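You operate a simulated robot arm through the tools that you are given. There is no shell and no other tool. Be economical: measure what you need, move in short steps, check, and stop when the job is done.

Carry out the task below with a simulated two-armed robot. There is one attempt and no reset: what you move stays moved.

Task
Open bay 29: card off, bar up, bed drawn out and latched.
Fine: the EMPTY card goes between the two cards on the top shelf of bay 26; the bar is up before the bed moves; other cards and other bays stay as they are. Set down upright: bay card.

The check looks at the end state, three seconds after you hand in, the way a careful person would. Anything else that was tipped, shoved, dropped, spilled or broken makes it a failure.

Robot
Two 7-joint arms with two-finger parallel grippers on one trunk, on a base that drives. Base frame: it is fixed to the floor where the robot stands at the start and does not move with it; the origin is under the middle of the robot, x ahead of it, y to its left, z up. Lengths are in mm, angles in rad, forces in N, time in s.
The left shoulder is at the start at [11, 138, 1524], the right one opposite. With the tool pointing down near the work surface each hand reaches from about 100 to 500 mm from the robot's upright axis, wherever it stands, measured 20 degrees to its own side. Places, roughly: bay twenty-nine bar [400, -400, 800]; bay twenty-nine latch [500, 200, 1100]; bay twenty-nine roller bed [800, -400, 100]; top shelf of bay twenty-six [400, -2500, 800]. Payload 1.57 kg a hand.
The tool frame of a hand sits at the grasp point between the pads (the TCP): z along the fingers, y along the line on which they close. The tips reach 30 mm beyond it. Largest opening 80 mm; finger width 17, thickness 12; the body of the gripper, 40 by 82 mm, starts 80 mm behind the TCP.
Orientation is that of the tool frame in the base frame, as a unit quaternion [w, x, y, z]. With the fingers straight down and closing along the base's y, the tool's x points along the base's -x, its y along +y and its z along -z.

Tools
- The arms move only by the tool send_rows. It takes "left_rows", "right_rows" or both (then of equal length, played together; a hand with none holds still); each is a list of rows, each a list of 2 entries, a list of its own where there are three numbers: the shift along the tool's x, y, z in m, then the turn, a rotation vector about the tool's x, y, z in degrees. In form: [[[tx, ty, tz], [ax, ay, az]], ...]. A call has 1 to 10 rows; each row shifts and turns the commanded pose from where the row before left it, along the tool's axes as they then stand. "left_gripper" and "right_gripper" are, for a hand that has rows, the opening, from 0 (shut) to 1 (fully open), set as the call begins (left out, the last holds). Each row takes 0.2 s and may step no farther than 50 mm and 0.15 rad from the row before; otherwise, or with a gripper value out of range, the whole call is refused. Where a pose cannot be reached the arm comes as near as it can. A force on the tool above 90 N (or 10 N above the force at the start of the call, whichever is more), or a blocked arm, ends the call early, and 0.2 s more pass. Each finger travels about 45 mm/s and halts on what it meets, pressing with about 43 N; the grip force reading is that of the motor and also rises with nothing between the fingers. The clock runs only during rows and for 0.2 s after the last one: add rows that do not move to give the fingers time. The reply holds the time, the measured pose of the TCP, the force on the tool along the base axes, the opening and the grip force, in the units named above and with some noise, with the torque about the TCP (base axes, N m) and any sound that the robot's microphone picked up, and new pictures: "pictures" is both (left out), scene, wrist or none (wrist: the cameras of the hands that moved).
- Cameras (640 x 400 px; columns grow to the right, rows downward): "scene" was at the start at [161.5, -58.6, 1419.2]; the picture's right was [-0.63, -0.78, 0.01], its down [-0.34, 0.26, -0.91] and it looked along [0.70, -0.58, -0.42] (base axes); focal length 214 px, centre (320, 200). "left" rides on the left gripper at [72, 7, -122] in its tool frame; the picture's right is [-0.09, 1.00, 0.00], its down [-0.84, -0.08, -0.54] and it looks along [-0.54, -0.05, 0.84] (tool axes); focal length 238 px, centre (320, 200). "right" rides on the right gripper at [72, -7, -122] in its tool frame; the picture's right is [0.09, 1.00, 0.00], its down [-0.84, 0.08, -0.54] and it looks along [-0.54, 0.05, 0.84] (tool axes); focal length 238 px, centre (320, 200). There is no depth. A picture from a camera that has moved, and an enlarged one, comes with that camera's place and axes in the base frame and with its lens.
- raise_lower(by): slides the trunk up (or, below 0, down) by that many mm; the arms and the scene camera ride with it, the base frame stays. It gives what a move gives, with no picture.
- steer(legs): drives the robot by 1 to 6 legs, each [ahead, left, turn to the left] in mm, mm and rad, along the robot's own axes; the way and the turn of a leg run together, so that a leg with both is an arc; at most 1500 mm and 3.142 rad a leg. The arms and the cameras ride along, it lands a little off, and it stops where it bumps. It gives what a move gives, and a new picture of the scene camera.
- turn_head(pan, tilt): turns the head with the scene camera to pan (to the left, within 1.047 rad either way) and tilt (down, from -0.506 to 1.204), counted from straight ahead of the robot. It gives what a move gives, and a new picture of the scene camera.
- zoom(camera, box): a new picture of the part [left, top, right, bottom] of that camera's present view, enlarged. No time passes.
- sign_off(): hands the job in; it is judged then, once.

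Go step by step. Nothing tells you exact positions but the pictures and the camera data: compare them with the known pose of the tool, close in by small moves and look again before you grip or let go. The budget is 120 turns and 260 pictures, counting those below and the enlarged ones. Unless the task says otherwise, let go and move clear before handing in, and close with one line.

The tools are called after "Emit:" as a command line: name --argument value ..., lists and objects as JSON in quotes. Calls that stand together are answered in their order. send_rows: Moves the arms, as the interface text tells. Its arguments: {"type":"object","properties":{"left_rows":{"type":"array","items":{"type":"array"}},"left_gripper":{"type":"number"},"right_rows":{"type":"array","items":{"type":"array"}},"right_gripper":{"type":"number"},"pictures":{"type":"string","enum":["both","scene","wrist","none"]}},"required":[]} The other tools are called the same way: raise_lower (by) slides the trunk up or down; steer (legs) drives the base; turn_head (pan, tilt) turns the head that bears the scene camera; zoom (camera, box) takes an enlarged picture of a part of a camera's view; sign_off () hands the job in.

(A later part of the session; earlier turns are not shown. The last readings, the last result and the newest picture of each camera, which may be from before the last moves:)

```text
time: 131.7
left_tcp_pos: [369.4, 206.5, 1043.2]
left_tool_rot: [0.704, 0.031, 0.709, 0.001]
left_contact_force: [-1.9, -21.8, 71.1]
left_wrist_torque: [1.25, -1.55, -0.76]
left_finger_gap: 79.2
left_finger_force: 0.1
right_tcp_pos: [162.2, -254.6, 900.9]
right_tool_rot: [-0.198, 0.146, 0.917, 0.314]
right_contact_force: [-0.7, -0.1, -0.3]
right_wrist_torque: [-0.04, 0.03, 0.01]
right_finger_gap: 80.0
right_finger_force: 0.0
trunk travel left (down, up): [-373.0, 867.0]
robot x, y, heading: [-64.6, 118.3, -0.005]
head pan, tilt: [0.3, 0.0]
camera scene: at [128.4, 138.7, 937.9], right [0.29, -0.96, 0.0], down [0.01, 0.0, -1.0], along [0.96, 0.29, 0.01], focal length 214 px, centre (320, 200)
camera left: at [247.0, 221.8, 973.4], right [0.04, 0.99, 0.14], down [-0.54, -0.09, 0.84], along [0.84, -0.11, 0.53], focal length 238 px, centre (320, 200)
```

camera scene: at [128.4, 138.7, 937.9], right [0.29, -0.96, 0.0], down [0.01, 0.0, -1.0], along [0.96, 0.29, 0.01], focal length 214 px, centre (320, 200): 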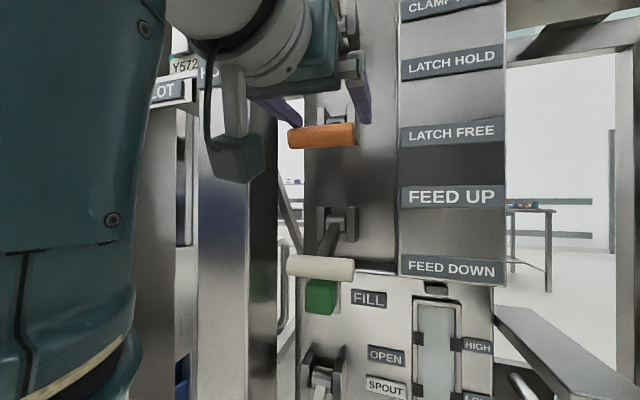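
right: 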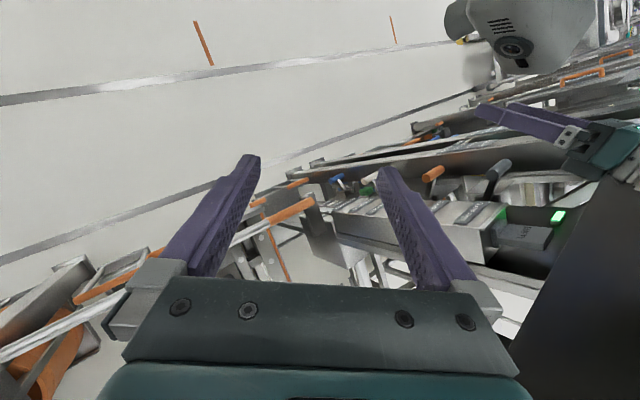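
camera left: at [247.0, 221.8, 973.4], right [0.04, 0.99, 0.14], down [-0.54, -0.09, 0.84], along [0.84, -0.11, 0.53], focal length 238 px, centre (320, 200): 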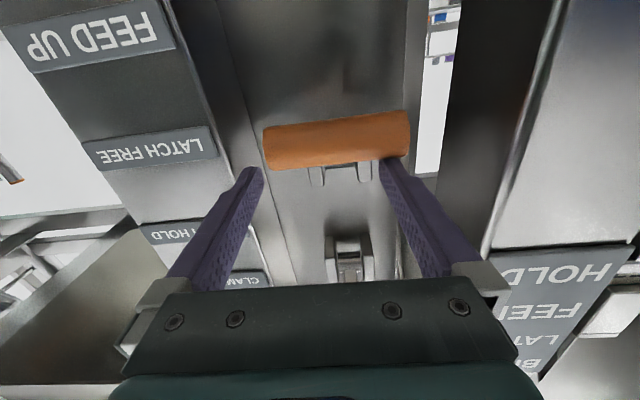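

The knob stands level with LATCH FREE and won't go further, so it is at FREE. I lift off, back away and check it stays, then turn to the bed handle.

Emit:
send_rows --left_rows '[[[-0.015, 0, 0], [0, 0, 0]], [[-0.025, 0, 0], [0, 0, 0]], [[0, 0, 0], [0, 0, 0]]]' --pictures "none"

Emit:
steer --legs '[[-400, 0, 0], [0, -700, 0]]'

Emit:
turn_head --pan 0.5 --tilt 0.3

```text
time: 132.5
left_tcp_pos: [372.5, 207.9, 1057.6]
left_tool_rot: [0.673, 0.033, 0.738, 0.01]
left_contact_force: [0.0, -0.6, -0.2]
left_wrist_torque: [0.01, 0.0, 0.01]
left_finger_gap: 79.9
left_finger_force: 0.1
right_tcp_pos: [155.0, -254.3, 897.6]
right_tool_rot: [-0.201, 0.146, 0.916, 0.315]
right_contact_force: [0.2, 0.4, -0.3]
right_wrist_torque: [0.0, -0.01, -0.01]
right_finger_gap: 80.1
right_finger_force: 0.0
trunk travel left (down, up): [-373.0, 867.0]
robot x, y, heading: [-62.0, 115.1, -0.001]
head pan, tilt: [0.3, 0.0]
```

```text
time: 138.5
left_tcp_pos: [-38.6, -491.4, 1061.4]
left_tool_rot: [0.677, 0.034, 0.735, 0.009]
left_contact_force: [0.0, -0.1, 0.8]
left_wrist_torque: [0.02, 0.0, -0.01]
left_finger_gap: 80.0
left_finger_force: 0.0
right_tcp_pos: [-254.4, -951.7, 897.8]
right_tool_rot: [-0.199, 0.147, 0.916, 0.315]
right_contact_force: [-0.1, 0.9, 0.7]
right_wrist_torque: [0.01, -0.01, 0.0]
right_finger_gap: 79.9
right_finger_force: 0.1
trunk travel left (down, up): [-373.0, 867.0]
robot x, y, heading: [-477.0, -584.2, -0.005]
head pan, tilt: [0.3, 0.0]
camera scene: at [-287.9, -557.4, 936.0], right [0.29, -0.96, 0.0], down [0.0, 0.0, -1.0], along [0.96, 0.29, 0.0], focal length 214 px, centre (320, 200)
```

scene: 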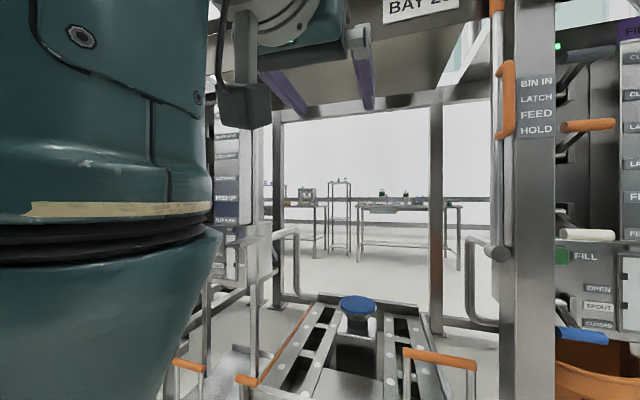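

```text
time: 139.3
left_tcp_pos: [-38.0, -492.2, 1062.4]
left_tool_rot: [0.677, 0.034, 0.735, 0.009]
left_contact_force: [0.2, -0.3, 0.2]
left_wrist_torque: [0.0, 0.0, 0.01]
left_finger_gap: 80.1
left_finger_force: 0.0
right_tcp_pos: [-254.7, -952.3, 897.6]
right_tool_rot: [-0.2, 0.148, 0.916, 0.315]
right_contact_force: [0.3, 0.6, 0.0]
right_wrist_torque: [0.02, 0.0, -0.05]
right_finger_gap: 80.1
right_finger_force: 0.0
trunk travel left (down, up): [-373.0, 867.0]
robot x, y, heading: [-474.0, -580.4, -0.009]
head pan, tilt: [0.499, 0.3]
camera scene: at [-291.7, -539.2, 908.4], right [0.47, -0.88, 0.0], down [-0.26, -0.14, -0.96], along [0.84, 0.45, -0.29], focal length 214 px, centre (320, 200)
```

scene: 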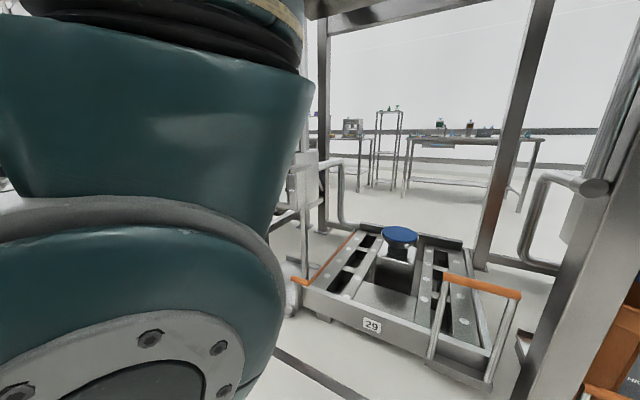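

Bar still up, bed in place. I swing the left hand to point down in free space, lowering it.

Emit:
send_rows --left_rows '[[[0.0247, 0, 0.0058], [0, 8.5, 0]], [[0.0235, 0, 0.0093], [0, 8.5, 0]], [[0.0219, 0, 0.0127], [0, 8.5, 0]], [[0.0198, 0, 0.0158], [0, 8.5, 0]], [[0.0172, 0, 0.0186], [0, 8.5, 0]], [[0.0143, 0, 0.0209], [0, 8.5, 0]], [[0.0111, 0, 0.0228], [0, 8.5, 0]], [[0.0076, 0, 0.0242], [0, 8.5, 0]], [[0.0039, 0, 0.025], [0, 8.5, 0]], [[0.0002, 0, 0.0254], [0, 8.5, 0]]]' --pictures "none"

Emit:
send_rows --left_rows '[[[0, 0, 0], [0, 0, -8.2]], [[0, 0, 0], [0, 0, -8.2]], [[0, 0, 0], [0, 0, -8.2]], [[0, 0, 0], [0, 0, -8.2]], [[0, 0, 0], [0, 0, -8.2]], [[0, 0, 0], [0, 0, -8.2]], [[0, 0, 0], [0, 0, -8.2]], [[0, 0, 0], [0, 0, -8.2]], [[0, 0, 0], [0, 0, -8.2]], [[0, 0, 0], [0, 0, -8.2]]]' --pictures "both"

```text
time: 141.5
left_tcp_pos: [-3.3, -482.5, 806.9]
left_tool_rot: [0.004, 0.019, 0.999, 0.029]
left_contact_force: [-0.5, -0.5, -0.9]
left_wrist_torque: [0.01, -0.04, 0.0]
left_finger_gap: 80.0
left_finger_force: 0.1
left hand out of reach, approached as far as the arm can: row 5, 6, 10
right_tcp_pos: [-255.0, -952.7, 897.1]
right_tool_rot: [-0.2, 0.146, 0.916, 0.315]
right_contact_force: [0.6, 0.3, -0.3]
right_wrist_torque: [-0.01, -0.01, -0.03]
right_finger_gap: 80.3
right_finger_force: 0.1
trunk travel left (down, up): [-373.0, 867.0]
robot x, y, heading: [-477.1, -586.1, -0.009]
head pan, tilt: [0.499, 0.3]
```

```text
time: 143.7
left_tcp_pos: [-3.2, -479.5, 806.1]
left_tool_rot: [0.021, -0.643, 0.765, 0.022]
left_contact_force: [-0.2, -0.7, 0.4]
left_wrist_torque: [0.0, 0.02, -0.01]
left_finger_gap: 80.0
left_finger_force: 0.1
right_tcp_pos: [-254.9, -951.3, 896.3]
right_tool_rot: [-0.199, 0.147, 0.916, 0.315]
right_contact_force: [0.5, 0.2, -0.1]
right_wrist_torque: [0.0, 0.01, -0.04]
right_finger_gap: 79.9
right_finger_force: 0.1
trunk travel left (down, up): [-373.0, 867.0]
robot x, y, heading: [-472.8, -579.8, -0.007]
head pan, tilt: [0.499, 0.3]
camera scene: at [-291.8, -539.1, 908.3], right [0.47, -0.88, 0.0], down [-0.26, -0.14, -0.96], along [0.84, 0.45, -0.3], focal length 214 px, centre (320, 200)
camera left: at [-22.8, -557.0, 923.6], right [-0.96, 0.26, 0.01], down [0.22, 0.78, 0.59], along [0.15, 0.57, -0.81], focal length 238 px, centre (320, 200)
```

scene: 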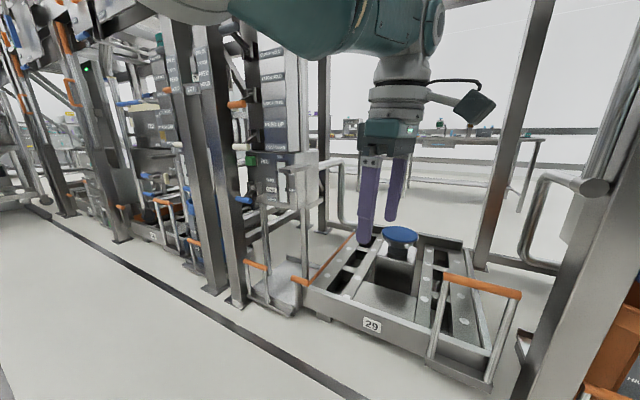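
left: 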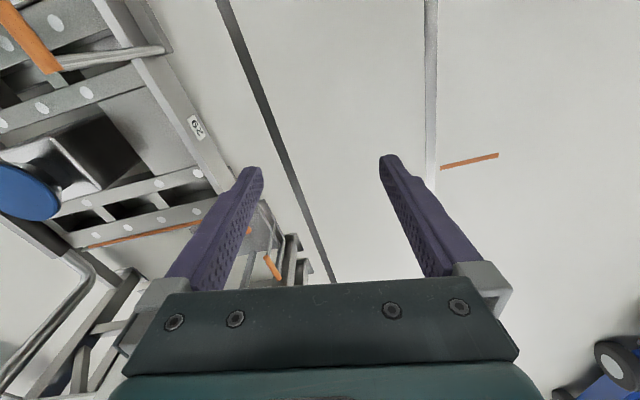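

The hand points down with fingers closing fore-and-aft. I finish the roll, lower the trunk and move in front of the bed handle (≈x 400, y -616…-790, z 475).

Emit:
send_rows --left_rows '[[[0, 0, 0], [0, 0, -5]], [[0, 0, 0], [0, 0, -4.5]]]' --pictures "none"

Emit:
raise_lower --by -225

Emit:
steer --legs '[[0, -215, 0.008], [270, 0, 0]]'

Emit:
zoom --camera "left" --box '[0, 0, 640, 400]'

Emit:
turn_head --pan 0.3 --tilt 0.4

```text
time: 144.3
left_tcp_pos: [-3.2, -479.6, 806.0]
left_tool_rot: [0.023, -0.703, 0.711, 0.019]
left_contact_force: [-0.3, 0.4, -0.2]
left_wrist_torque: [0.03, 0.0, -0.03]
left_finger_gap: 80.1
left_finger_force: 0.1
right_tcp_pos: [-255.3, -951.5, 896.8]
right_tool_rot: [-0.2, 0.147, 0.916, 0.315]
right_contact_force: [-0.1, 0.4, -0.6]
right_wrist_torque: [0.0, 0.01, 0.01]
right_finger_gap: 80.0
right_finger_force: 0.2
trunk travel left (down, up): [-373.0, 867.0]
robot x, y, heading: [-472.4, -584.1, -0.007]
head pan, tilt: [0.499, 0.3]
```

```text
time: 146.7
left_tcp_pos: [-2.5, -480.3, 581.9]
left_tool_rot: [0.024, -0.702, 0.711, 0.018]
left_contact_force: [-0.2, 0.1, -0.2]
left_wrist_torque: [0.03, 0.0, -0.02]
left_finger_gap: 79.9
left_finger_force: 0.0
right_tcp_pos: [-254.7, -951.9, 672.3]
right_tool_rot: [-0.199, 0.147, 0.916, 0.315]
right_contact_force: [0.0, -1.0, -0.5]
right_wrist_torque: [-0.01, -0.01, -0.03]
right_finger_gap: 79.9
right_finger_force: 0.1
trunk travel left (down, up): [-148.0, 1092.0]
robot x, y, heading: [-476.9, -580.3, -0.007]
head pan, tilt: [0.499, 0.3]
```

```text
time: 149.8
left_tcp_pos: [262.4, -689.4, 579.7]
left_tool_rot: [0.023, -0.705, 0.709, 0.019]
left_contact_force: [-0.4, 0.3, -0.4]
left_wrist_torque: [-0.01, -0.02, 0.0]
left_finger_gap: 80.0
left_finger_force: 0.0
right_tcp_pos: [14.3, -1163.5, 672.2]
right_tool_rot: [-0.201, 0.144, 0.917, 0.314]
right_contact_force: [0.2, -0.6, 0.0]
right_wrist_torque: [-0.03, -0.04, 0.02]
right_finger_gap: 80.2
right_finger_force: 0.0
trunk travel left (down, up): [-148.0, 1092.0]
robot x, y, heading: [-210.7, -797.1, 0.0]
head pan, tilt: [0.499, 0.3]
camera scene: at [-25.2, -751.1, 683.2], right [0.48, -0.88, 0.0], down [-0.26, -0.14, -0.96], along [0.84, 0.46, -0.3], focal length 214 px, centre (320, 200)
```

scene: 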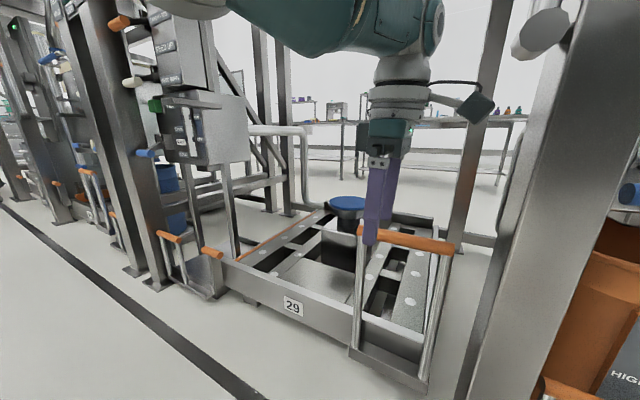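

```text
1.00 times, centred on (320, 200) of left (not enlarged: the box is as wide or as high as the picture)
camera zoom: at [255.5, -769.3, 698.3], right [-1.0, 0.1, 0.0], down [0.08, 0.8, 0.59], along [0.06, 0.59, -0.81], focal length 238 px, centre (320, 200)
```

zoom: 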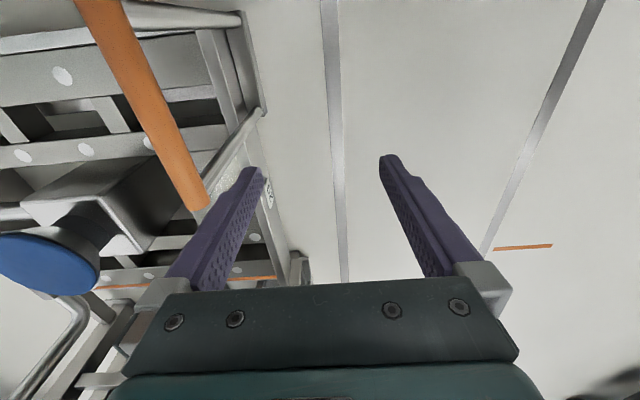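

```text
time: 150.6
left_tcp_pos: [263.9, -689.1, 579.2]
left_tool_rot: [0.023, -0.705, 0.708, 0.02]
left_contact_force: [0.7, 0.2, 0.5]
left_wrist_torque: [-0.01, -0.01, 0.01]
left_finger_gap: 79.9
left_finger_force: 0.0
right_tcp_pos: [14.4, -1163.0, 671.9]
right_tool_rot: [-0.2, 0.143, 0.917, 0.314]
right_contact_force: [1.1, 0.3, -0.4]
right_wrist_torque: [-0.05, 0.0, 0.04]
right_finger_gap: 80.0
right_finger_force: 0.0
trunk travel left (down, up): [-148.0, 1092.0]
robot x, y, heading: [-207.5, -794.0, 0.0]
head pan, tilt: [0.3, 0.4]
camera scene: at [-18.1, -768.4, 674.1], right [0.3, -0.96, 0.0], down [-0.37, -0.12, -0.92], along [0.88, 0.27, -0.39], focal length 214 px, centre (320, 200)
```

scene: 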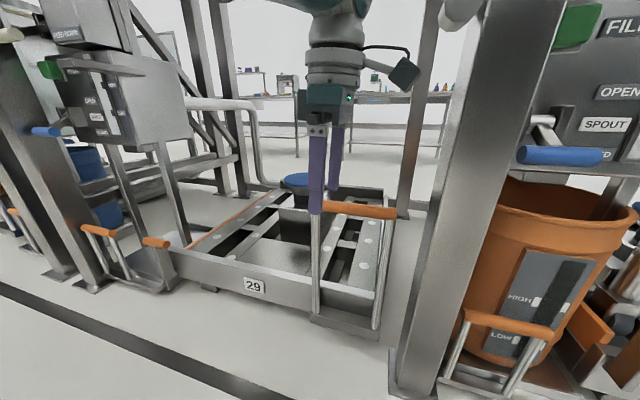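

Handle refined to x≈407, z≈478. I drive 145 mm ahead so the open fingers are above it.

Emit:
steer --legs '[[145, -5, 0]]'

Emit:
zoom --camera "left" --box '[0, 0, 640, 400]'

```text
time: 151.9
left_tcp_pos: [407.3, -693.4, 579.5]
left_tool_rot: [0.022, -0.706, 0.708, 0.02]
left_contact_force: [1.1, 0.3, -0.1]
left_wrist_torque: [0.01, 0.02, 0.0]
left_finger_gap: 80.0
left_finger_force: 0.1
right_tcp_pos: [159.1, -1167.6, 671.9]
right_tool_rot: [-0.203, 0.143, 0.916, 0.314]
right_contact_force: [0.1, 0.9, -0.6]
right_wrist_torque: [-0.02, 0.0, -0.01]
right_finger_gap: 80.2
right_finger_force: 0.2
trunk travel left (down, up): [-148.0, 1092.0]
robot x, y, heading: [-63.9, -796.8, 0.001]
head pan, tilt: [0.3, 0.4]
camera scene: at [126.0, -773.0, 673.9], right [0.3, -0.95, 0.0], down [-0.37, -0.12, -0.92], along [0.88, 0.27, -0.39], focal length 214 px, centre (320, 200)
```

scene: 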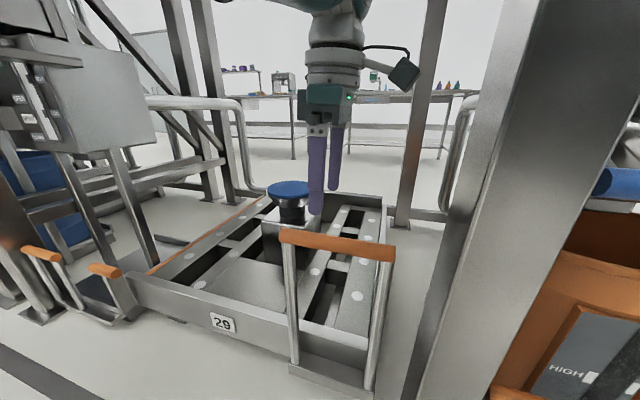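

```text
1.00 times, centred on (320, 200) of left (not enlarged: the box is as wide or as high as the picture)
camera zoom: at [400.1, -773.5, 698.0], right [-1.0, 0.1, 0.0], down [0.08, 0.8, 0.59], along [0.05, 0.59, -0.81], focal length 238 px, centre (320, 200)
```

zoom: 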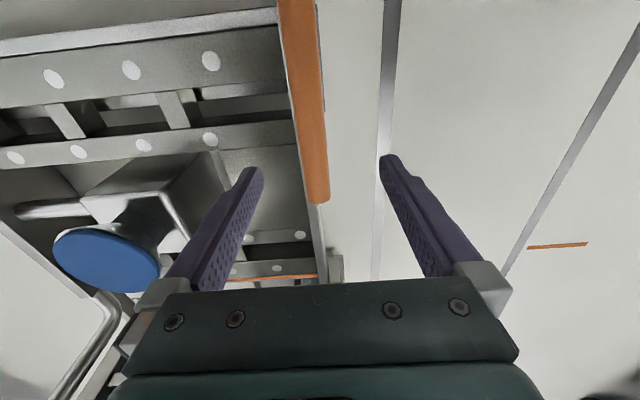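

The handle lies between the fingers. I lower 95 mm and grip it.

Emit:
raise_lower --by -95

Emit:
send_rows --left_rows '[[[0, 0, 0], [0, 0, 0]], [[0, 0, 0], [0, 0, 0]], [[0, 0, 0], [0, 0, 0]], [[0, 0, 0], [0, 0, 0]], [[0, 0, 0], [0, 0, 0]], [[0, 0, 0], [0, 0, 0]]]' --left_gripper 0.0 --pictures "both"

```text
time: 153.2
left_tcp_pos: [409.0, -693.9, 484.6]
left_tool_rot: [0.022, -0.706, 0.708, 0.02]
left_contact_force: [-0.5, 0.9, -1.0]
left_wrist_torque: [-0.01, 0.0, -0.02]
left_finger_gap: 80.2
left_finger_force: 0.1
right_tcp_pos: [159.1, -1168.5, 576.4]
right_tool_rot: [-0.2, 0.143, 0.917, 0.314]
right_contact_force: [-0.2, 1.2, 0.8]
right_wrist_torque: [0.02, 0.01, 0.01]
right_finger_gap: 80.0
right_finger_force: 0.1
trunk travel left (down, up): [-53.0, 1187.0]
robot x, y, heading: [-60.0, -799.6, -0.004]
head pan, tilt: [0.3, 0.4]
```

```text
time: 154.6
left_tcp_pos: [409.6, -693.6, 486.2]
left_tool_rot: [0.024, -0.705, 0.708, 0.019]
left_contact_force: [2.4, -1.0, 9.6]
left_wrist_torque: [-0.04, -0.16, 0.2]
left_finger_gap: 27.8
left_finger_force: 38.3
right_tcp_pos: [162.8, -1167.8, 577.9]
right_tool_rot: [-0.201, 0.143, 0.917, 0.314]
right_contact_force: [-0.2, 1.0, 0.4]
right_wrist_torque: [0.01, 0.0, -0.02]
right_finger_gap: 79.9
right_finger_force: 0.0
trunk travel left (down, up): [-53.0, 1187.0]
robot x, y, heading: [-59.7, -799.4, 0.003]
head pan, tilt: [0.3, 0.4]
camera scene: at [128.8, -773.0, 579.5], right [0.3, -0.95, 0.0], down [-0.37, -0.12, -0.92], along [0.88, 0.27, -0.39], focal length 214 px, centre (320, 200)
camera left: at [403.0, -773.5, 605.0], right [-1.0, 0.1, 0.0], down [0.08, 0.8, 0.59], along [0.06, 0.59, -0.81], focal length 238 px, centre (320, 200)
```

scene: 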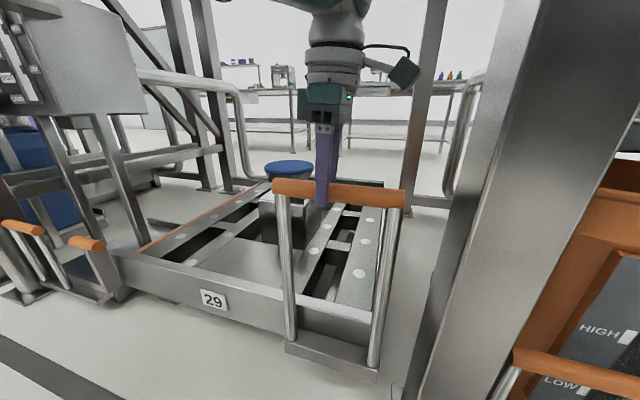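
left: 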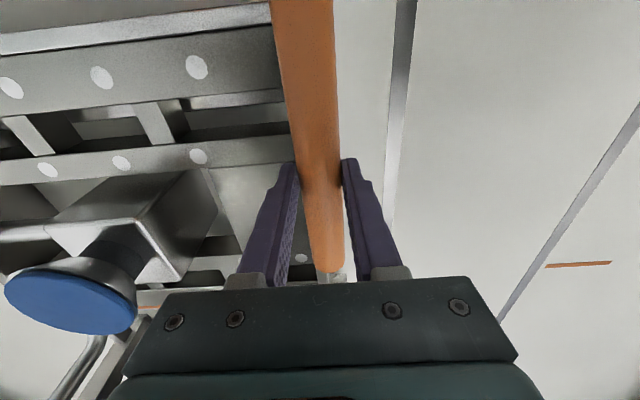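

Gripped (28 mm). I pull gently by driving back 80 mm and look.

Emit:
steer --legs '[[-80, 0, 0]]'

```text
time: 155.7
left_tcp_pos: [332.8, -692.3, 480.2]
left_tool_rot: [0.023, -0.706, 0.708, 0.02]
left_contact_force: [16.1, 1.4, -37.2]
left_wrist_torque: [-0.01, -0.03, 0.23]
left_finger_gap: 27.4
left_finger_force: 37.4
right_tcp_pos: [84.0, -1168.8, 577.1]
right_tool_rot: [-0.2, 0.143, 0.917, 0.315]
right_contact_force: [-0.2, -0.3, -0.7]
right_wrist_torque: [-0.01, 0.04, 0.04]
right_finger_gap: 79.9
right_finger_force: 0.0
trunk travel left (down, up): [-53.0, 1187.0]
robot x, y, heading: [-144.8, -799.9, 0.005]
head pan, tilt: [0.3, 0.4]
camera scene: at [50.9, -774.0, 578.3], right [0.3, -0.95, 0.0], down [-0.37, -0.12, -0.92], along [0.88, 0.27, -0.39], focal length 214 px, centre (320, 200)
```

scene: 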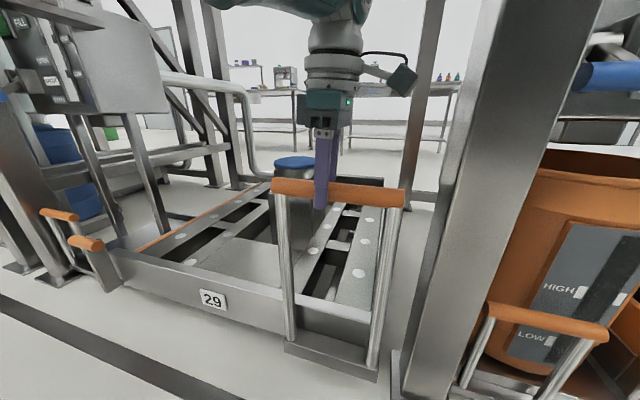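

The bed rolls out with the hand (16 N). I continue.

Emit:
steer --legs '[[-120, 0, 0]]'

Emit:
zoom --camera "left" --box '[0, 0, 640, 400]'

```text
time: 156.9
left_tcp_pos: [215.0, -693.0, 475.6]
left_tool_rot: [0.023, -0.706, 0.707, 0.019]
left_contact_force: [14.3, 0.4, -30.5]
left_wrist_torque: [-0.17, 0.0, -0.02]
left_finger_gap: 27.7
left_finger_force: 38.2
right_tcp_pos: [-31.4, -1169.9, 577.8]
right_tool_rot: [-0.2, 0.143, 0.917, 0.314]
right_contact_force: [0.7, -0.2, 0.7]
right_wrist_torque: [0.04, 0.05, 0.04]
right_finger_gap: 79.7
right_finger_force: 0.0
trunk travel left (down, up): [-53.0, 1187.0]
robot x, y, heading: [-258.8, -796.2, 0.002]
head pan, tilt: [0.3, 0.4]
camera scene: at [-65.3, -774.3, 578.5], right [0.3, -0.95, 0.0], down [-0.37, -0.12, -0.92], along [0.88, 0.27, -0.39], focal length 214 px, centre (320, 200)
```

scene: 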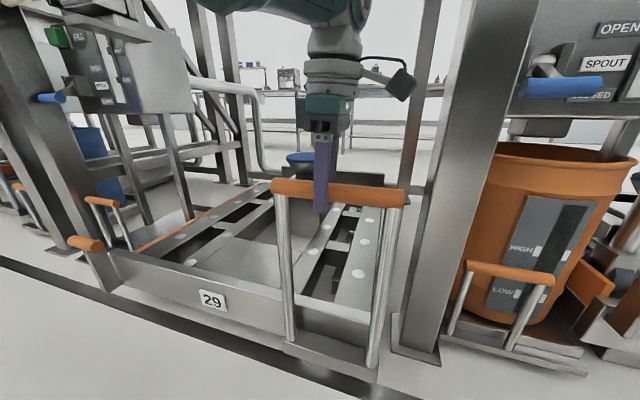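

```text
1.00 times, centred on (320, 200) of left (not enlarged: the box is as wide or as high as the picture)
camera zoom: at [209.0, -773.0, 594.4], right [-1.0, 0.09, 0.0], down [0.08, 0.8, 0.59], along [0.05, 0.59, -0.81], focal length 238 px, centre (320, 200)
```

zoom: 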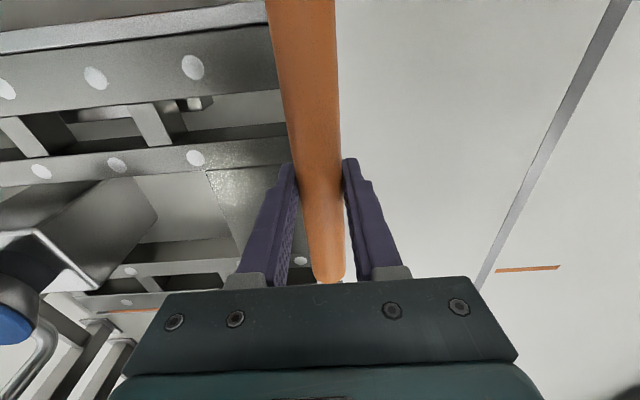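

Emit:
raise_lower --by -7

Emit:
steer --legs '[[-120, 0, 0]]'

```text
time: 157.5
left_tcp_pos: [215.6, -692.8, 473.4]
left_tool_rot: [0.025, -0.706, 0.707, 0.018]
left_contact_force: [-4.3, -6.4, 51.0]
left_wrist_torque: [0.25, -0.32, 0.43]
left_finger_gap: 26.8
left_finger_force: 34.7
right_tcp_pos: [-33.3, -1167.8, 572.0]
right_tool_rot: [-0.2, 0.143, 0.917, 0.314]
right_contact_force: [0.4, -0.3, -0.6]
right_wrist_torque: [0.0, -0.03, 0.0]
right_finger_gap: 79.8
right_finger_force: 0.0
trunk travel left (down, up): [-46.0, 1194.0]
robot x, y, heading: [-262.8, -798.3, 0.003]
head pan, tilt: [0.3, 0.4]
```

```text
time: 158.7
left_tcp_pos: [98.1, -692.3, 461.9]
left_tool_rot: [0.023, -0.707, 0.707, 0.023]
left_contact_force: [14.6, -0.8, -36.4]
left_wrist_torque: [0.0, 0.42, -0.07]
left_finger_gap: 27.8
left_finger_force: 38.7
right_tcp_pos: [-149.4, -1168.9, 569.0]
right_tool_rot: [-0.2, 0.142, 0.917, 0.314]
right_contact_force: [0.9, -0.2, -0.2]
right_wrist_torque: [0.01, 0.06, 0.08]
right_finger_gap: 80.1
right_finger_force: 0.1
trunk travel left (down, up): [-46.0, 1194.0]
robot x, y, heading: [-384.6, -798.3, 0.003]
head pan, tilt: [0.3, 0.4]
camera scene: at [-183.7, -774.6, 571.1], right [0.3, -0.95, 0.0], down [-0.37, -0.12, -0.92], along [0.88, 0.27, -0.39], focal length 214 px, centre (320, 200)
```

scene: 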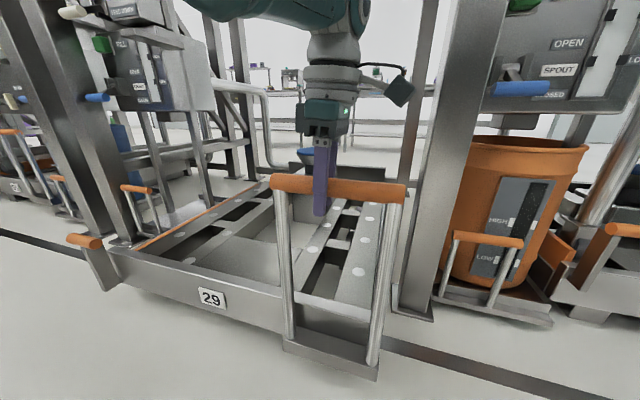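

The handle height falls a little as the bed comes out; I look closer at the bed before going on.

Emit:
zoom --camera "scene" --box '[60, 170, 420, 395]'

Emit:
turn_head --pan 0.3 --tilt 0.75

```text
1.78 times, centred on (240, 282) of scene
camera zoom: at [-183.7, -774.6, 571.1], right [0.3, -0.95, 0.0], down [-0.37, -0.12, -0.92], along [0.88, 0.27, -0.39], focal length 381 px, centre (462, 53)
```

zoom: 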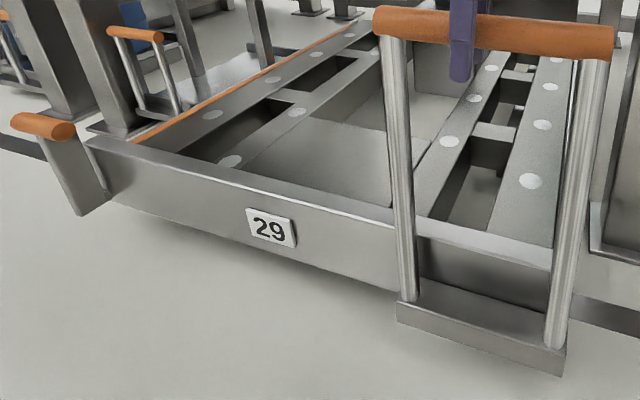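

```text
time: 159.6
left_tcp_pos: [91.6, -691.6, 463.4]
left_tool_rot: [0.02, -0.706, 0.707, 0.024]
left_contact_force: [0.8, -2.8, 0.5]
left_wrist_torque: [0.0, 0.04, 0.01]
left_finger_gap: 27.9
left_finger_force: 37.3
right_tcp_pos: [-154.6, -1169.0, 572.4]
right_tool_rot: [-0.201, 0.142, 0.917, 0.314]
right_contact_force: [-0.6, -0.2, -0.2]
right_wrist_torque: [0.01, 0.01, -0.03]
right_finger_gap: 79.9
right_finger_force: 0.1
trunk travel left (down, up): [-46.0, 1194.0]
robot x, y, heading: [-381.1, -798.7, 0.0]
head pan, tilt: [0.3, 0.75]
camera scene: at [-198.2, -777.3, 541.2], right [0.3, -0.95, 0.0], down [-0.65, -0.2, -0.73], along [0.7, 0.22, -0.68], focal length 214 px, centre (320, 200)
```

scene: 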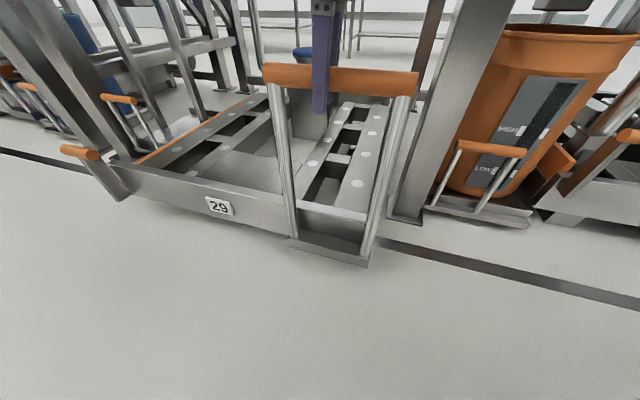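

Force relaxes to zero, so the bed is carried by its rails (slightly sloping). I keep drawing it out in 100 mm steps.

Emit:
raise_lower --by -3

Emit:
steer --legs '[[-100, 0, 0]]'

```text
time: 160.1
left_tcp_pos: [92.6, -692.7, 463.2]
left_tool_rot: [-0.022, 0.707, -0.706, -0.021]
left_contact_force: [-7.0, -4.7, 32.4]
left_wrist_torque: [0.13, 0.08, -0.02]
left_finger_gap: 27.7
left_finger_force: 38.2
right_tcp_pos: [-154.1, -1170.2, 567.9]
right_tool_rot: [-0.201, 0.142, 0.917, 0.313]
right_contact_force: [-0.7, 0.2, -0.9]
right_wrist_torque: [-0.02, 0.0, 0.04]
right_finger_gap: 80.1
right_finger_force: 0.1
trunk travel left (down, up): [-43.0, 1197.0]
robot x, y, heading: [-377.4, -799.3, 0.005]
head pan, tilt: [0.3, 0.75]
```

```text
time: 161.2
left_tcp_pos: [-2.4, -691.4, 455.3]
left_tool_rot: [-0.021, 0.707, -0.706, -0.023]
left_contact_force: [15.4, 0.3, -35.5]
left_wrist_torque: [0.07, 0.44, -0.11]
left_finger_gap: 27.6
left_finger_force: 38.6
right_tcp_pos: [-248.3, -1170.0, 567.7]
right_tool_rot: [-0.2, 0.142, 0.917, 0.314]
right_contact_force: [0.6, -0.6, 1.1]
right_wrist_torque: [0.02, 0.05, 0.06]
right_finger_gap: 80.0
right_finger_force: 0.0
trunk travel left (down, up): [-43.0, 1197.0]
robot x, y, heading: [-479.1, -800.8, 0.002]
head pan, tilt: [0.3, 0.75]
camera scene: at [-292.6, -778.1, 537.2], right [0.3, -0.95, 0.0], down [-0.65, -0.2, -0.73], along [0.7, 0.22, -0.68], focal length 214 px, centre (320, 200)
```

scene: 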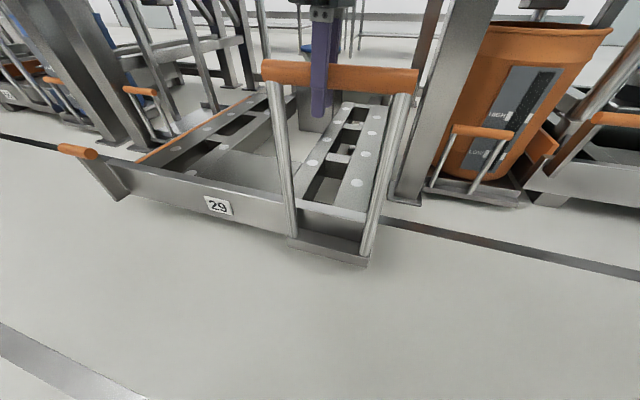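

Emit:
turn_head --pan 0.4 --tilt 0.45

Emit:
zoom --camera "scene" --box '[120, 130, 440, 330]'

Emit:
zoom --camera "left" --box '[0, 0, 640, 400]'

```text
time: 162.0
left_tcp_pos: [-11.9, -691.3, 454.5]
left_tool_rot: [-0.02, 0.707, -0.707, -0.025]
left_contact_force: [-5.9, -2.8, 11.2]
left_wrist_torque: [0.04, 0.21, 0.03]
left_finger_gap: 27.4
left_finger_force: 38.5
right_tcp_pos: [-256.7, -1170.1, 568.0]
right_tool_rot: [-0.202, 0.143, 0.917, 0.314]
right_contact_force: [-0.3, -0.2, 0.8]
right_wrist_torque: [-0.05, 0.0, 0.0]
right_finger_gap: 80.1
right_finger_force: 0.0
trunk travel left (down, up): [-43.0, 1197.0]
robot x, y, heading: [-481.3, -801.5, 0.003]
head pan, tilt: [0.4, 0.45]
camera scene: at [-294.5, -766.4, 564.5], right [0.39, -0.92, 0.0], down [-0.4, -0.17, -0.9], along [0.83, 0.35, -0.44], focal length 214 px, centre (320, 200)
```

scene: 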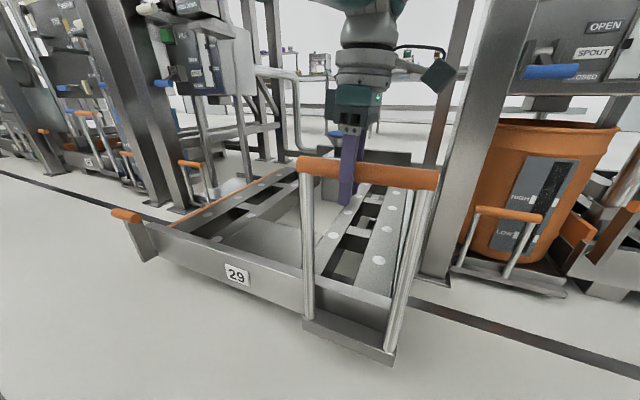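

```text
2.00 times, centred on (280, 230) of scene
camera zoom: at [-294.5, -766.4, 564.5], right [0.39, -0.92, 0.0], down [-0.4, -0.17, -0.9], along [0.83, 0.35, -0.44], focal length 429 px, centre (400, 140)
```

zoom: 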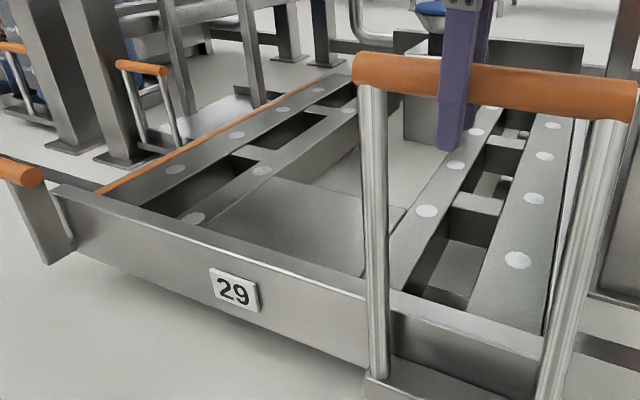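

```text
1.00 times, centred on (320, 200) of left (not enlarged: the box is as wide or as high as the picture)
camera zoom: at [-16.6, -771.5, 573.5], right [-1.0, 0.09, 0.01], down [0.08, 0.8, 0.59], along [0.04, 0.59, -0.81], focal length 238 px, centre (320, 200)
```

zoom: 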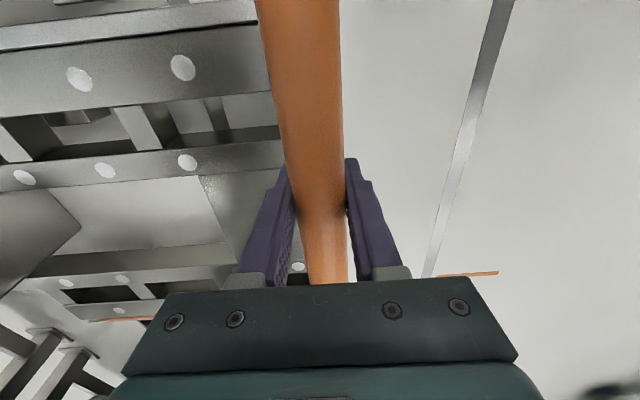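

The hand has slid down on the handle, but the bed itself is level. I raise the hand a bit on the bar and continue in steps.

Emit:
raise_lower --by 16

Emit:
steer --legs '[[-60, 0, 0]]'

```text
time: 162.7
left_tcp_pos: [-14.7, -690.2, 466.2]
left_tool_rot: [-0.017, 0.707, -0.706, -0.028]
left_contact_force: [1.4, -0.8, -35.9]
left_wrist_torque: [0.0, 0.01, -0.14]
left_finger_gap: 27.3
left_finger_force: 38.6
right_tcp_pos: [-259.9, -1169.3, 583.3]
right_tool_rot: [-0.203, 0.143, 0.917, 0.313]
right_contact_force: [0.4, -0.2, 0.2]
right_wrist_torque: [-0.01, -0.03, -0.01]
right_finger_gap: 80.2
right_finger_force: 0.0
trunk travel left (down, up): [-59.0, 1181.0]
robot x, y, heading: [-480.9, -802.2, 0.004]
head pan, tilt: [0.4, 0.45]
```

```text
time: 163.6
left_tcp_pos: [-67.6, -690.7, 468.9]
left_tool_rot: [-0.022, 0.707, -0.706, -0.025]
left_contact_force: [4.7, -0.9, -5.4]
left_wrist_torque: [-0.01, 0.48, -0.16]
left_finger_gap: 27.9
left_finger_force: 37.7
right_tcp_pos: [-312.9, -1169.8, 583.7]
right_tool_rot: [-0.2, 0.142, 0.917, 0.314]
right_contact_force: [0.8, -1.0, 0.6]
right_wrist_torque: [-0.01, 0.02, 0.03]
right_finger_gap: 80.0
right_finger_force: 0.1
trunk travel left (down, up): [-59.0, 1181.0]
robot x, y, heading: [-538.1, -797.0, 0.004]
head pan, tilt: [0.4, 0.45]
camera scene: at [-351.9, -766.4, 580.4], right [0.39, -0.92, 0.0], down [-0.4, -0.17, -0.9], along [0.83, 0.35, -0.43], focal length 214 px, centre (320, 200)
```

scene: 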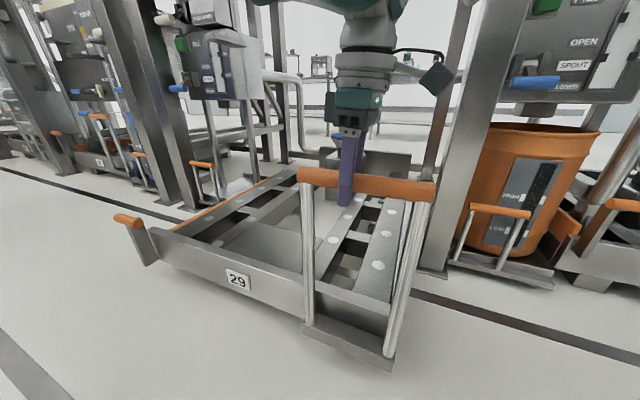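

Still moving freely. I keep pulling 60 mm at a time.

Emit:
steer --legs '[[-60, 0, 0]]'

Emit:
steer --legs '[[-60, 0, 0]]'

```text
time: 164.6
left_tcp_pos: [-125.7, -689.6, 464.7]
left_tool_rot: [-0.022, 0.707, -0.707, -0.024]
left_contact_force: [11.7, 1.2, -26.7]
left_wrist_torque: [-0.03, 0.34, -0.09]
left_finger_gap: 27.8
left_finger_force: 38.7
right_tcp_pos: [-373.0, -1169.5, 583.5]
right_tool_rot: [-0.2, 0.142, 0.917, 0.314]
right_contact_force: [-0.6, -1.1, 0.1]
right_wrist_torque: [0.0, 0.05, 0.04]
right_finger_gap: 79.9
right_finger_force: 0.1
trunk travel left (down, up): [-59.0, 1181.0]
robot x, y, heading: [-598.0, -800.0, 0.003]
head pan, tilt: [0.4, 0.45]
camera scene: at [-410.3, -766.6, 579.8], right [0.39, -0.92, 0.0], down [-0.4, -0.17, -0.9], along [0.83, 0.35, -0.43], focal length 214 px, centre (320, 200)
```

scene: 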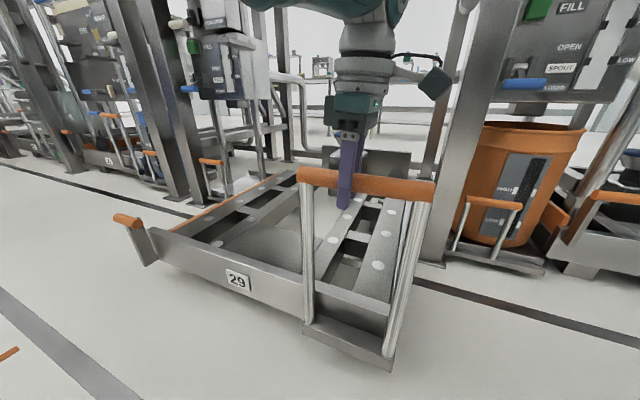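

```text
time: 165.6
left_tcp_pos: [-185.6, -689.8, 461.0]
left_tool_rot: [-0.022, 0.707, -0.706, -0.025]
left_contact_force: [10.7, -0.2, -26.3]
left_wrist_torque: [0.07, 0.35, -0.13]
left_finger_gap: 27.7
left_finger_force: 37.6
right_tcp_pos: [-431.4, -1169.5, 583.5]
right_tool_rot: [-0.2, 0.142, 0.917, 0.315]
right_contact_force: [0.0, -0.1, 0.0]
right_wrist_torque: [0.01, 0.06, 0.03]
right_finger_gap: 79.8
right_finger_force: 0.0
trunk travel left (down, up): [-59.0, 1181.0]
robot x, y, heading: [-659.8, -802.1, 0.005]
head pan, tilt: [0.4, 0.45]
camera scene: at [-469.6, -766.9, 579.9], right [0.39, -0.92, 0.0], down [-0.4, -0.17, -0.9], along [0.83, 0.35, -0.43], focal length 214 px, centre (320, 200)
```

scene: 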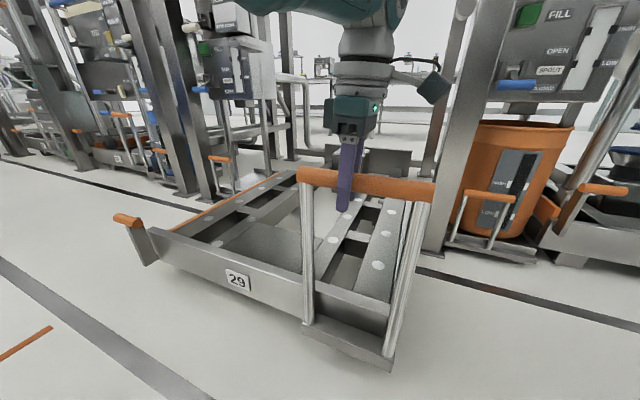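

Emit:
raise_lower --by 8

Emit:
steer --legs '[[-60, 0, 0]]'

Emit:
turn_head --pan 0.6 --tilt 0.4

```text
time: 166.1
left_tcp_pos: [-199.4, -688.8, 464.5]
left_tool_rot: [-0.015, 0.707, -0.706, -0.031]
left_contact_force: [-8.5, 0.5, -27.4]
left_wrist_torque: [-0.1, -0.24, -0.1]
left_finger_gap: 27.5
left_finger_force: 38.4
right_tcp_pos: [-441.6, -1169.3, 590.8]
right_tool_rot: [-0.204, 0.143, 0.916, 0.313]
right_contact_force: [-0.4, 1.0, -1.0]
right_wrist_torque: [-0.01, 0.0, -0.01]
right_finger_gap: 80.3
right_finger_force: 0.0
trunk travel left (down, up): [-67.0, 1173.0]
robot x, y, heading: [-657.1, -800.0, 0.005]
head pan, tilt: [0.4, 0.45]
```

```text
time: 167.1
left_tcp_pos: [-244.7, -688.7, 469.0]
left_tool_rot: [-0.023, 0.707, -0.706, -0.022]
left_contact_force: [4.3, -1.3, 1.9]
left_wrist_torque: [0.02, 0.5, -0.16]
left_finger_gap: 28.0
left_finger_force: 38.4
right_tcp_pos: [-490.5, -1168.3, 591.2]
right_tool_rot: [-0.2, 0.143, 0.917, 0.314]
right_contact_force: [0.6, -0.2, -0.8]
right_wrist_torque: [-0.01, 0.03, 0.0]
right_finger_gap: 80.0
right_finger_force: 0.0
trunk travel left (down, up): [-67.0, 1173.0]
robot x, y, heading: [-715.5, -801.1, 0.009]
head pan, tilt: [0.4, 0.45]
camera scene: at [-529.8, -766.7, 588.6], right [0.39, -0.92, 0.0], down [-0.4, -0.17, -0.9], along [0.83, 0.35, -0.43], focal length 214 px, centre (320, 200)
```

scene: 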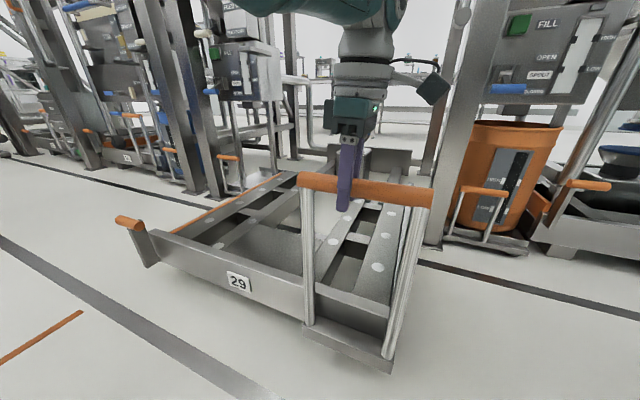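

```text
time: 167.8
left_tcp_pos: [-246.1, -688.1, 468.9]
left_tool_rot: [-0.023, 0.707, -0.706, -0.024]
left_contact_force: [-3.6, -2.5, 6.5]
left_wrist_torque: [0.1, -0.05, -0.06]
left_finger_gap: 27.7
left_finger_force: 37.5
right_tcp_pos: [-494.6, -1169.7, 592.5]
right_tool_rot: [-0.202, 0.143, 0.917, 0.314]
right_contact_force: [0.2, -0.5, -1.4]
right_wrist_torque: [-0.01, 0.0, -0.03]
right_finger_gap: 79.9
right_finger_force: 0.0
trunk travel left (down, up): [-67.0, 1173.0]
robot x, y, heading: [-717.4, -803.0, 0.003]
head pan, tilt: [0.6, 0.4]
camera scene: at [-540.6, -749.9, 593.2], right [0.57, -0.82, 0.0], down [-0.32, -0.22, -0.92], along [0.76, 0.52, -0.39], focal length 214 px, centre (320, 200)
```

scene: 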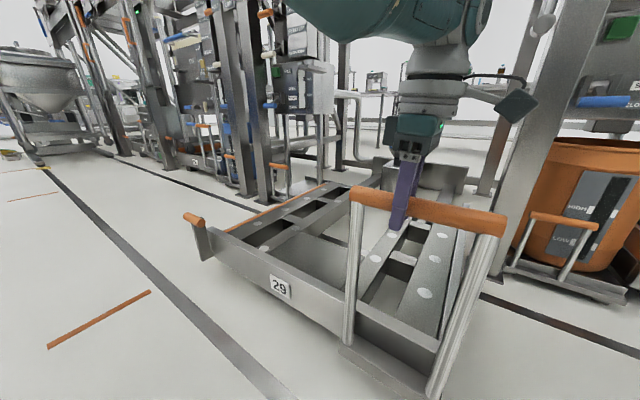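

A vessel stands drawn out at a bay farther left; I look at how far its bed reaches.

Emit:
zoom --camera "scene" --box '[0, 20, 200, 200]'

Emit:
zoom --camera "scene" --box '[180, 140, 520, 390]'

```text
2.22 times, centred on (100, 110) of scene
camera zoom: at [-540.6, -749.9, 593.2], right [0.57, -0.82, 0.0], down [-0.32, -0.22, -0.92], along [0.76, 0.52, -0.39], focal length 477 px, centre (809, 400)
```

zoom: 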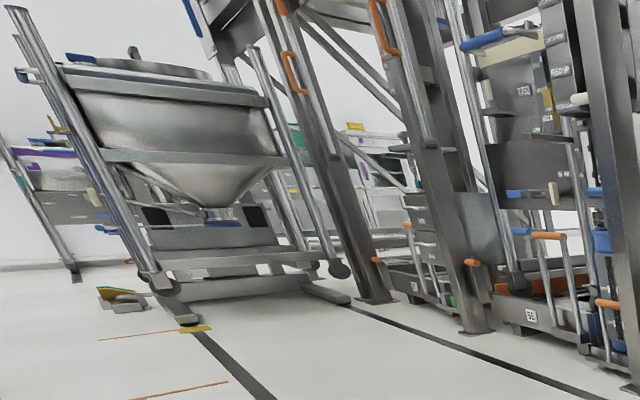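

```text
1.60 times, centred on (350, 265) of scene
camera zoom: at [-540.6, -749.9, 593.2], right [0.57, -0.82, 0.0], down [-0.32, -0.22, -0.92], along [0.76, 0.52, -0.39], focal length 343 px, centre (272, 96)
```

zoom: 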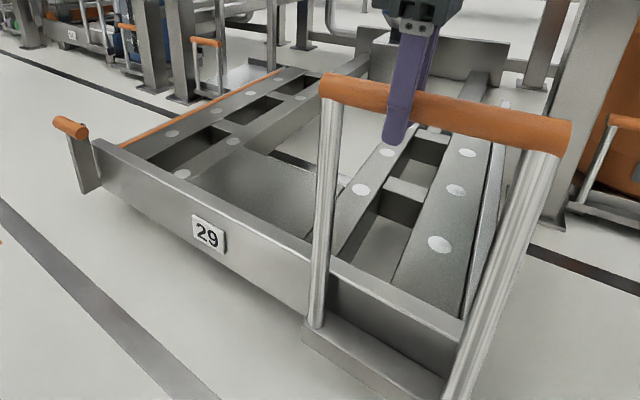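

Emit:
steer --legs '[[-60, 0, 0]]'

Emit:
steer --legs '[[-60, 0, 0]]'

```text
time: 168.8
left_tcp_pos: [-304.3, -688.9, 465.8]
left_tool_rot: [-0.022, 0.707, -0.706, -0.023]
left_contact_force: [9.8, 0.9, -19.6]
left_wrist_torque: [0.0, 0.36, -0.15]
left_finger_gap: 28.1
left_finger_force: 37.8
right_tcp_pos: [-549.6, -1169.9, 591.4]
right_tool_rot: [-0.199, 0.142, 0.917, 0.314]
right_contact_force: [0.4, 0.0, 0.7]
right_wrist_torque: [-0.01, 0.05, 0.0]
right_finger_gap: 80.1
right_finger_force: 0.1
trunk travel left (down, up): [-67.0, 1173.0]
robot x, y, heading: [-776.7, -799.4, 0.006]
head pan, tilt: [0.6, 0.4]
camera scene: at [-596.5, -750.4, 592.6], right [0.57, -0.82, 0.0], down [-0.32, -0.22, -0.92], along [0.76, 0.52, -0.39], focal length 214 px, centre (320, 200)
```

scene: 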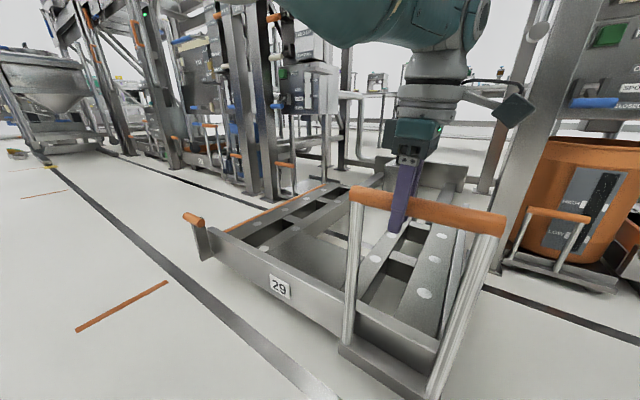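

```text
time: 169.8
left_tcp_pos: [-361.8, -688.3, 459.9]
left_tool_rot: [-0.022, 0.707, -0.706, -0.023]
left_contact_force: [13.2, 1.1, -31.4]
left_wrist_torque: [0.01, 0.34, -0.14]
left_finger_gap: 27.7
left_finger_force: 38.3
right_tcp_pos: [-608.7, -1168.8, 590.2]
right_tool_rot: [-0.2, 0.142, 0.917, 0.315]
right_contact_force: [1.4, -0.1, -0.2]
right_wrist_torque: [-0.01, 0.01, 0.04]
right_finger_gap: 80.2
right_finger_force: 0.0
trunk travel left (down, up): [-67.0, 1173.0]
robot x, y, heading: [-833.7, -801.0, -0.0]
head pan, tilt: [0.6, 0.4]
camera scene: at [-655.7, -750.8, 592.5], right [0.57, -0.82, 0.0], down [-0.32, -0.22, -0.92], along [0.76, 0.52, -0.39], focal length 214 px, centre (320, 200)
```

scene: 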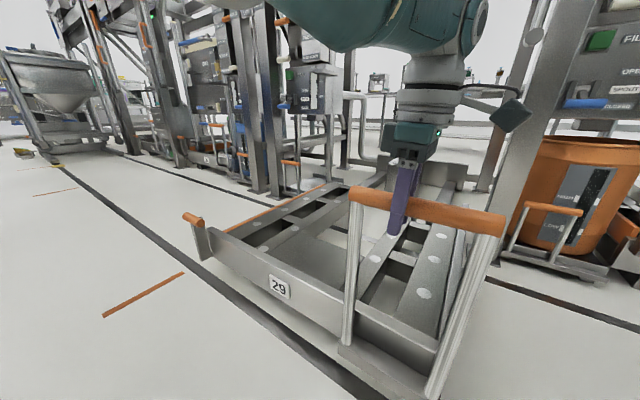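

Emit:
zoom --camera "scene" --box '[220, 120, 500, 300]'

Emit:
steer --legs '[[-40, 0, 0]]'

```text
2.22 times, centred on (360, 210) of scene
camera zoom: at [-655.7, -750.8, 592.5], right [0.57, -0.82, 0.0], down [-0.32, -0.22, -0.92], along [0.76, 0.52, -0.39], focal length 477 px, centre (231, 178)
```

zoom: 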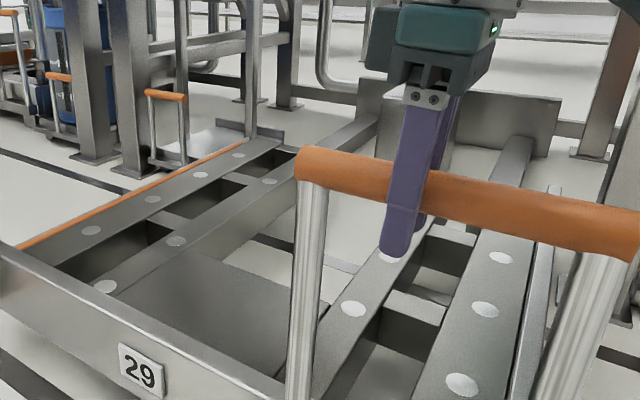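

```text
time: 170.6
left_tcp_pos: [-405.4, -688.1, 459.2]
left_tool_rot: [-0.022, 0.708, -0.706, -0.024]
left_contact_force: [4.2, -1.2, -10.9]
left_wrist_torque: [0.06, 0.47, -0.12]
left_finger_gap: 28.0
left_finger_force: 37.6
right_tcp_pos: [-651.5, -1170.4, 591.4]
right_tool_rot: [-0.2, 0.143, 0.917, 0.314]
right_contact_force: [-0.4, -0.2, 0.3]
right_wrist_torque: [-0.01, 0.03, 0.04]
right_finger_gap: 79.9
right_finger_force: 0.1
trunk travel left (down, up): [-67.0, 1173.0]
robot x, y, heading: [-875.6, -799.0, 0.001]
head pan, tilt: [0.6, 0.4]
camera scene: at [-698.3, -750.8, 592.8], right [0.57, -0.82, 0.0], down [-0.32, -0.22, -0.92], along [0.76, 0.52, -0.39], focal length 214 px, centre (320, 200)
```

scene: 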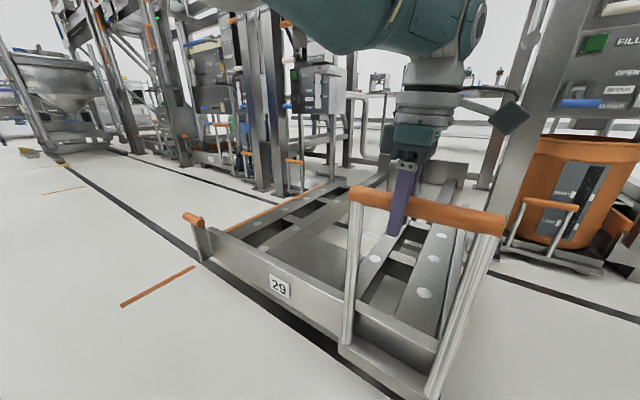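

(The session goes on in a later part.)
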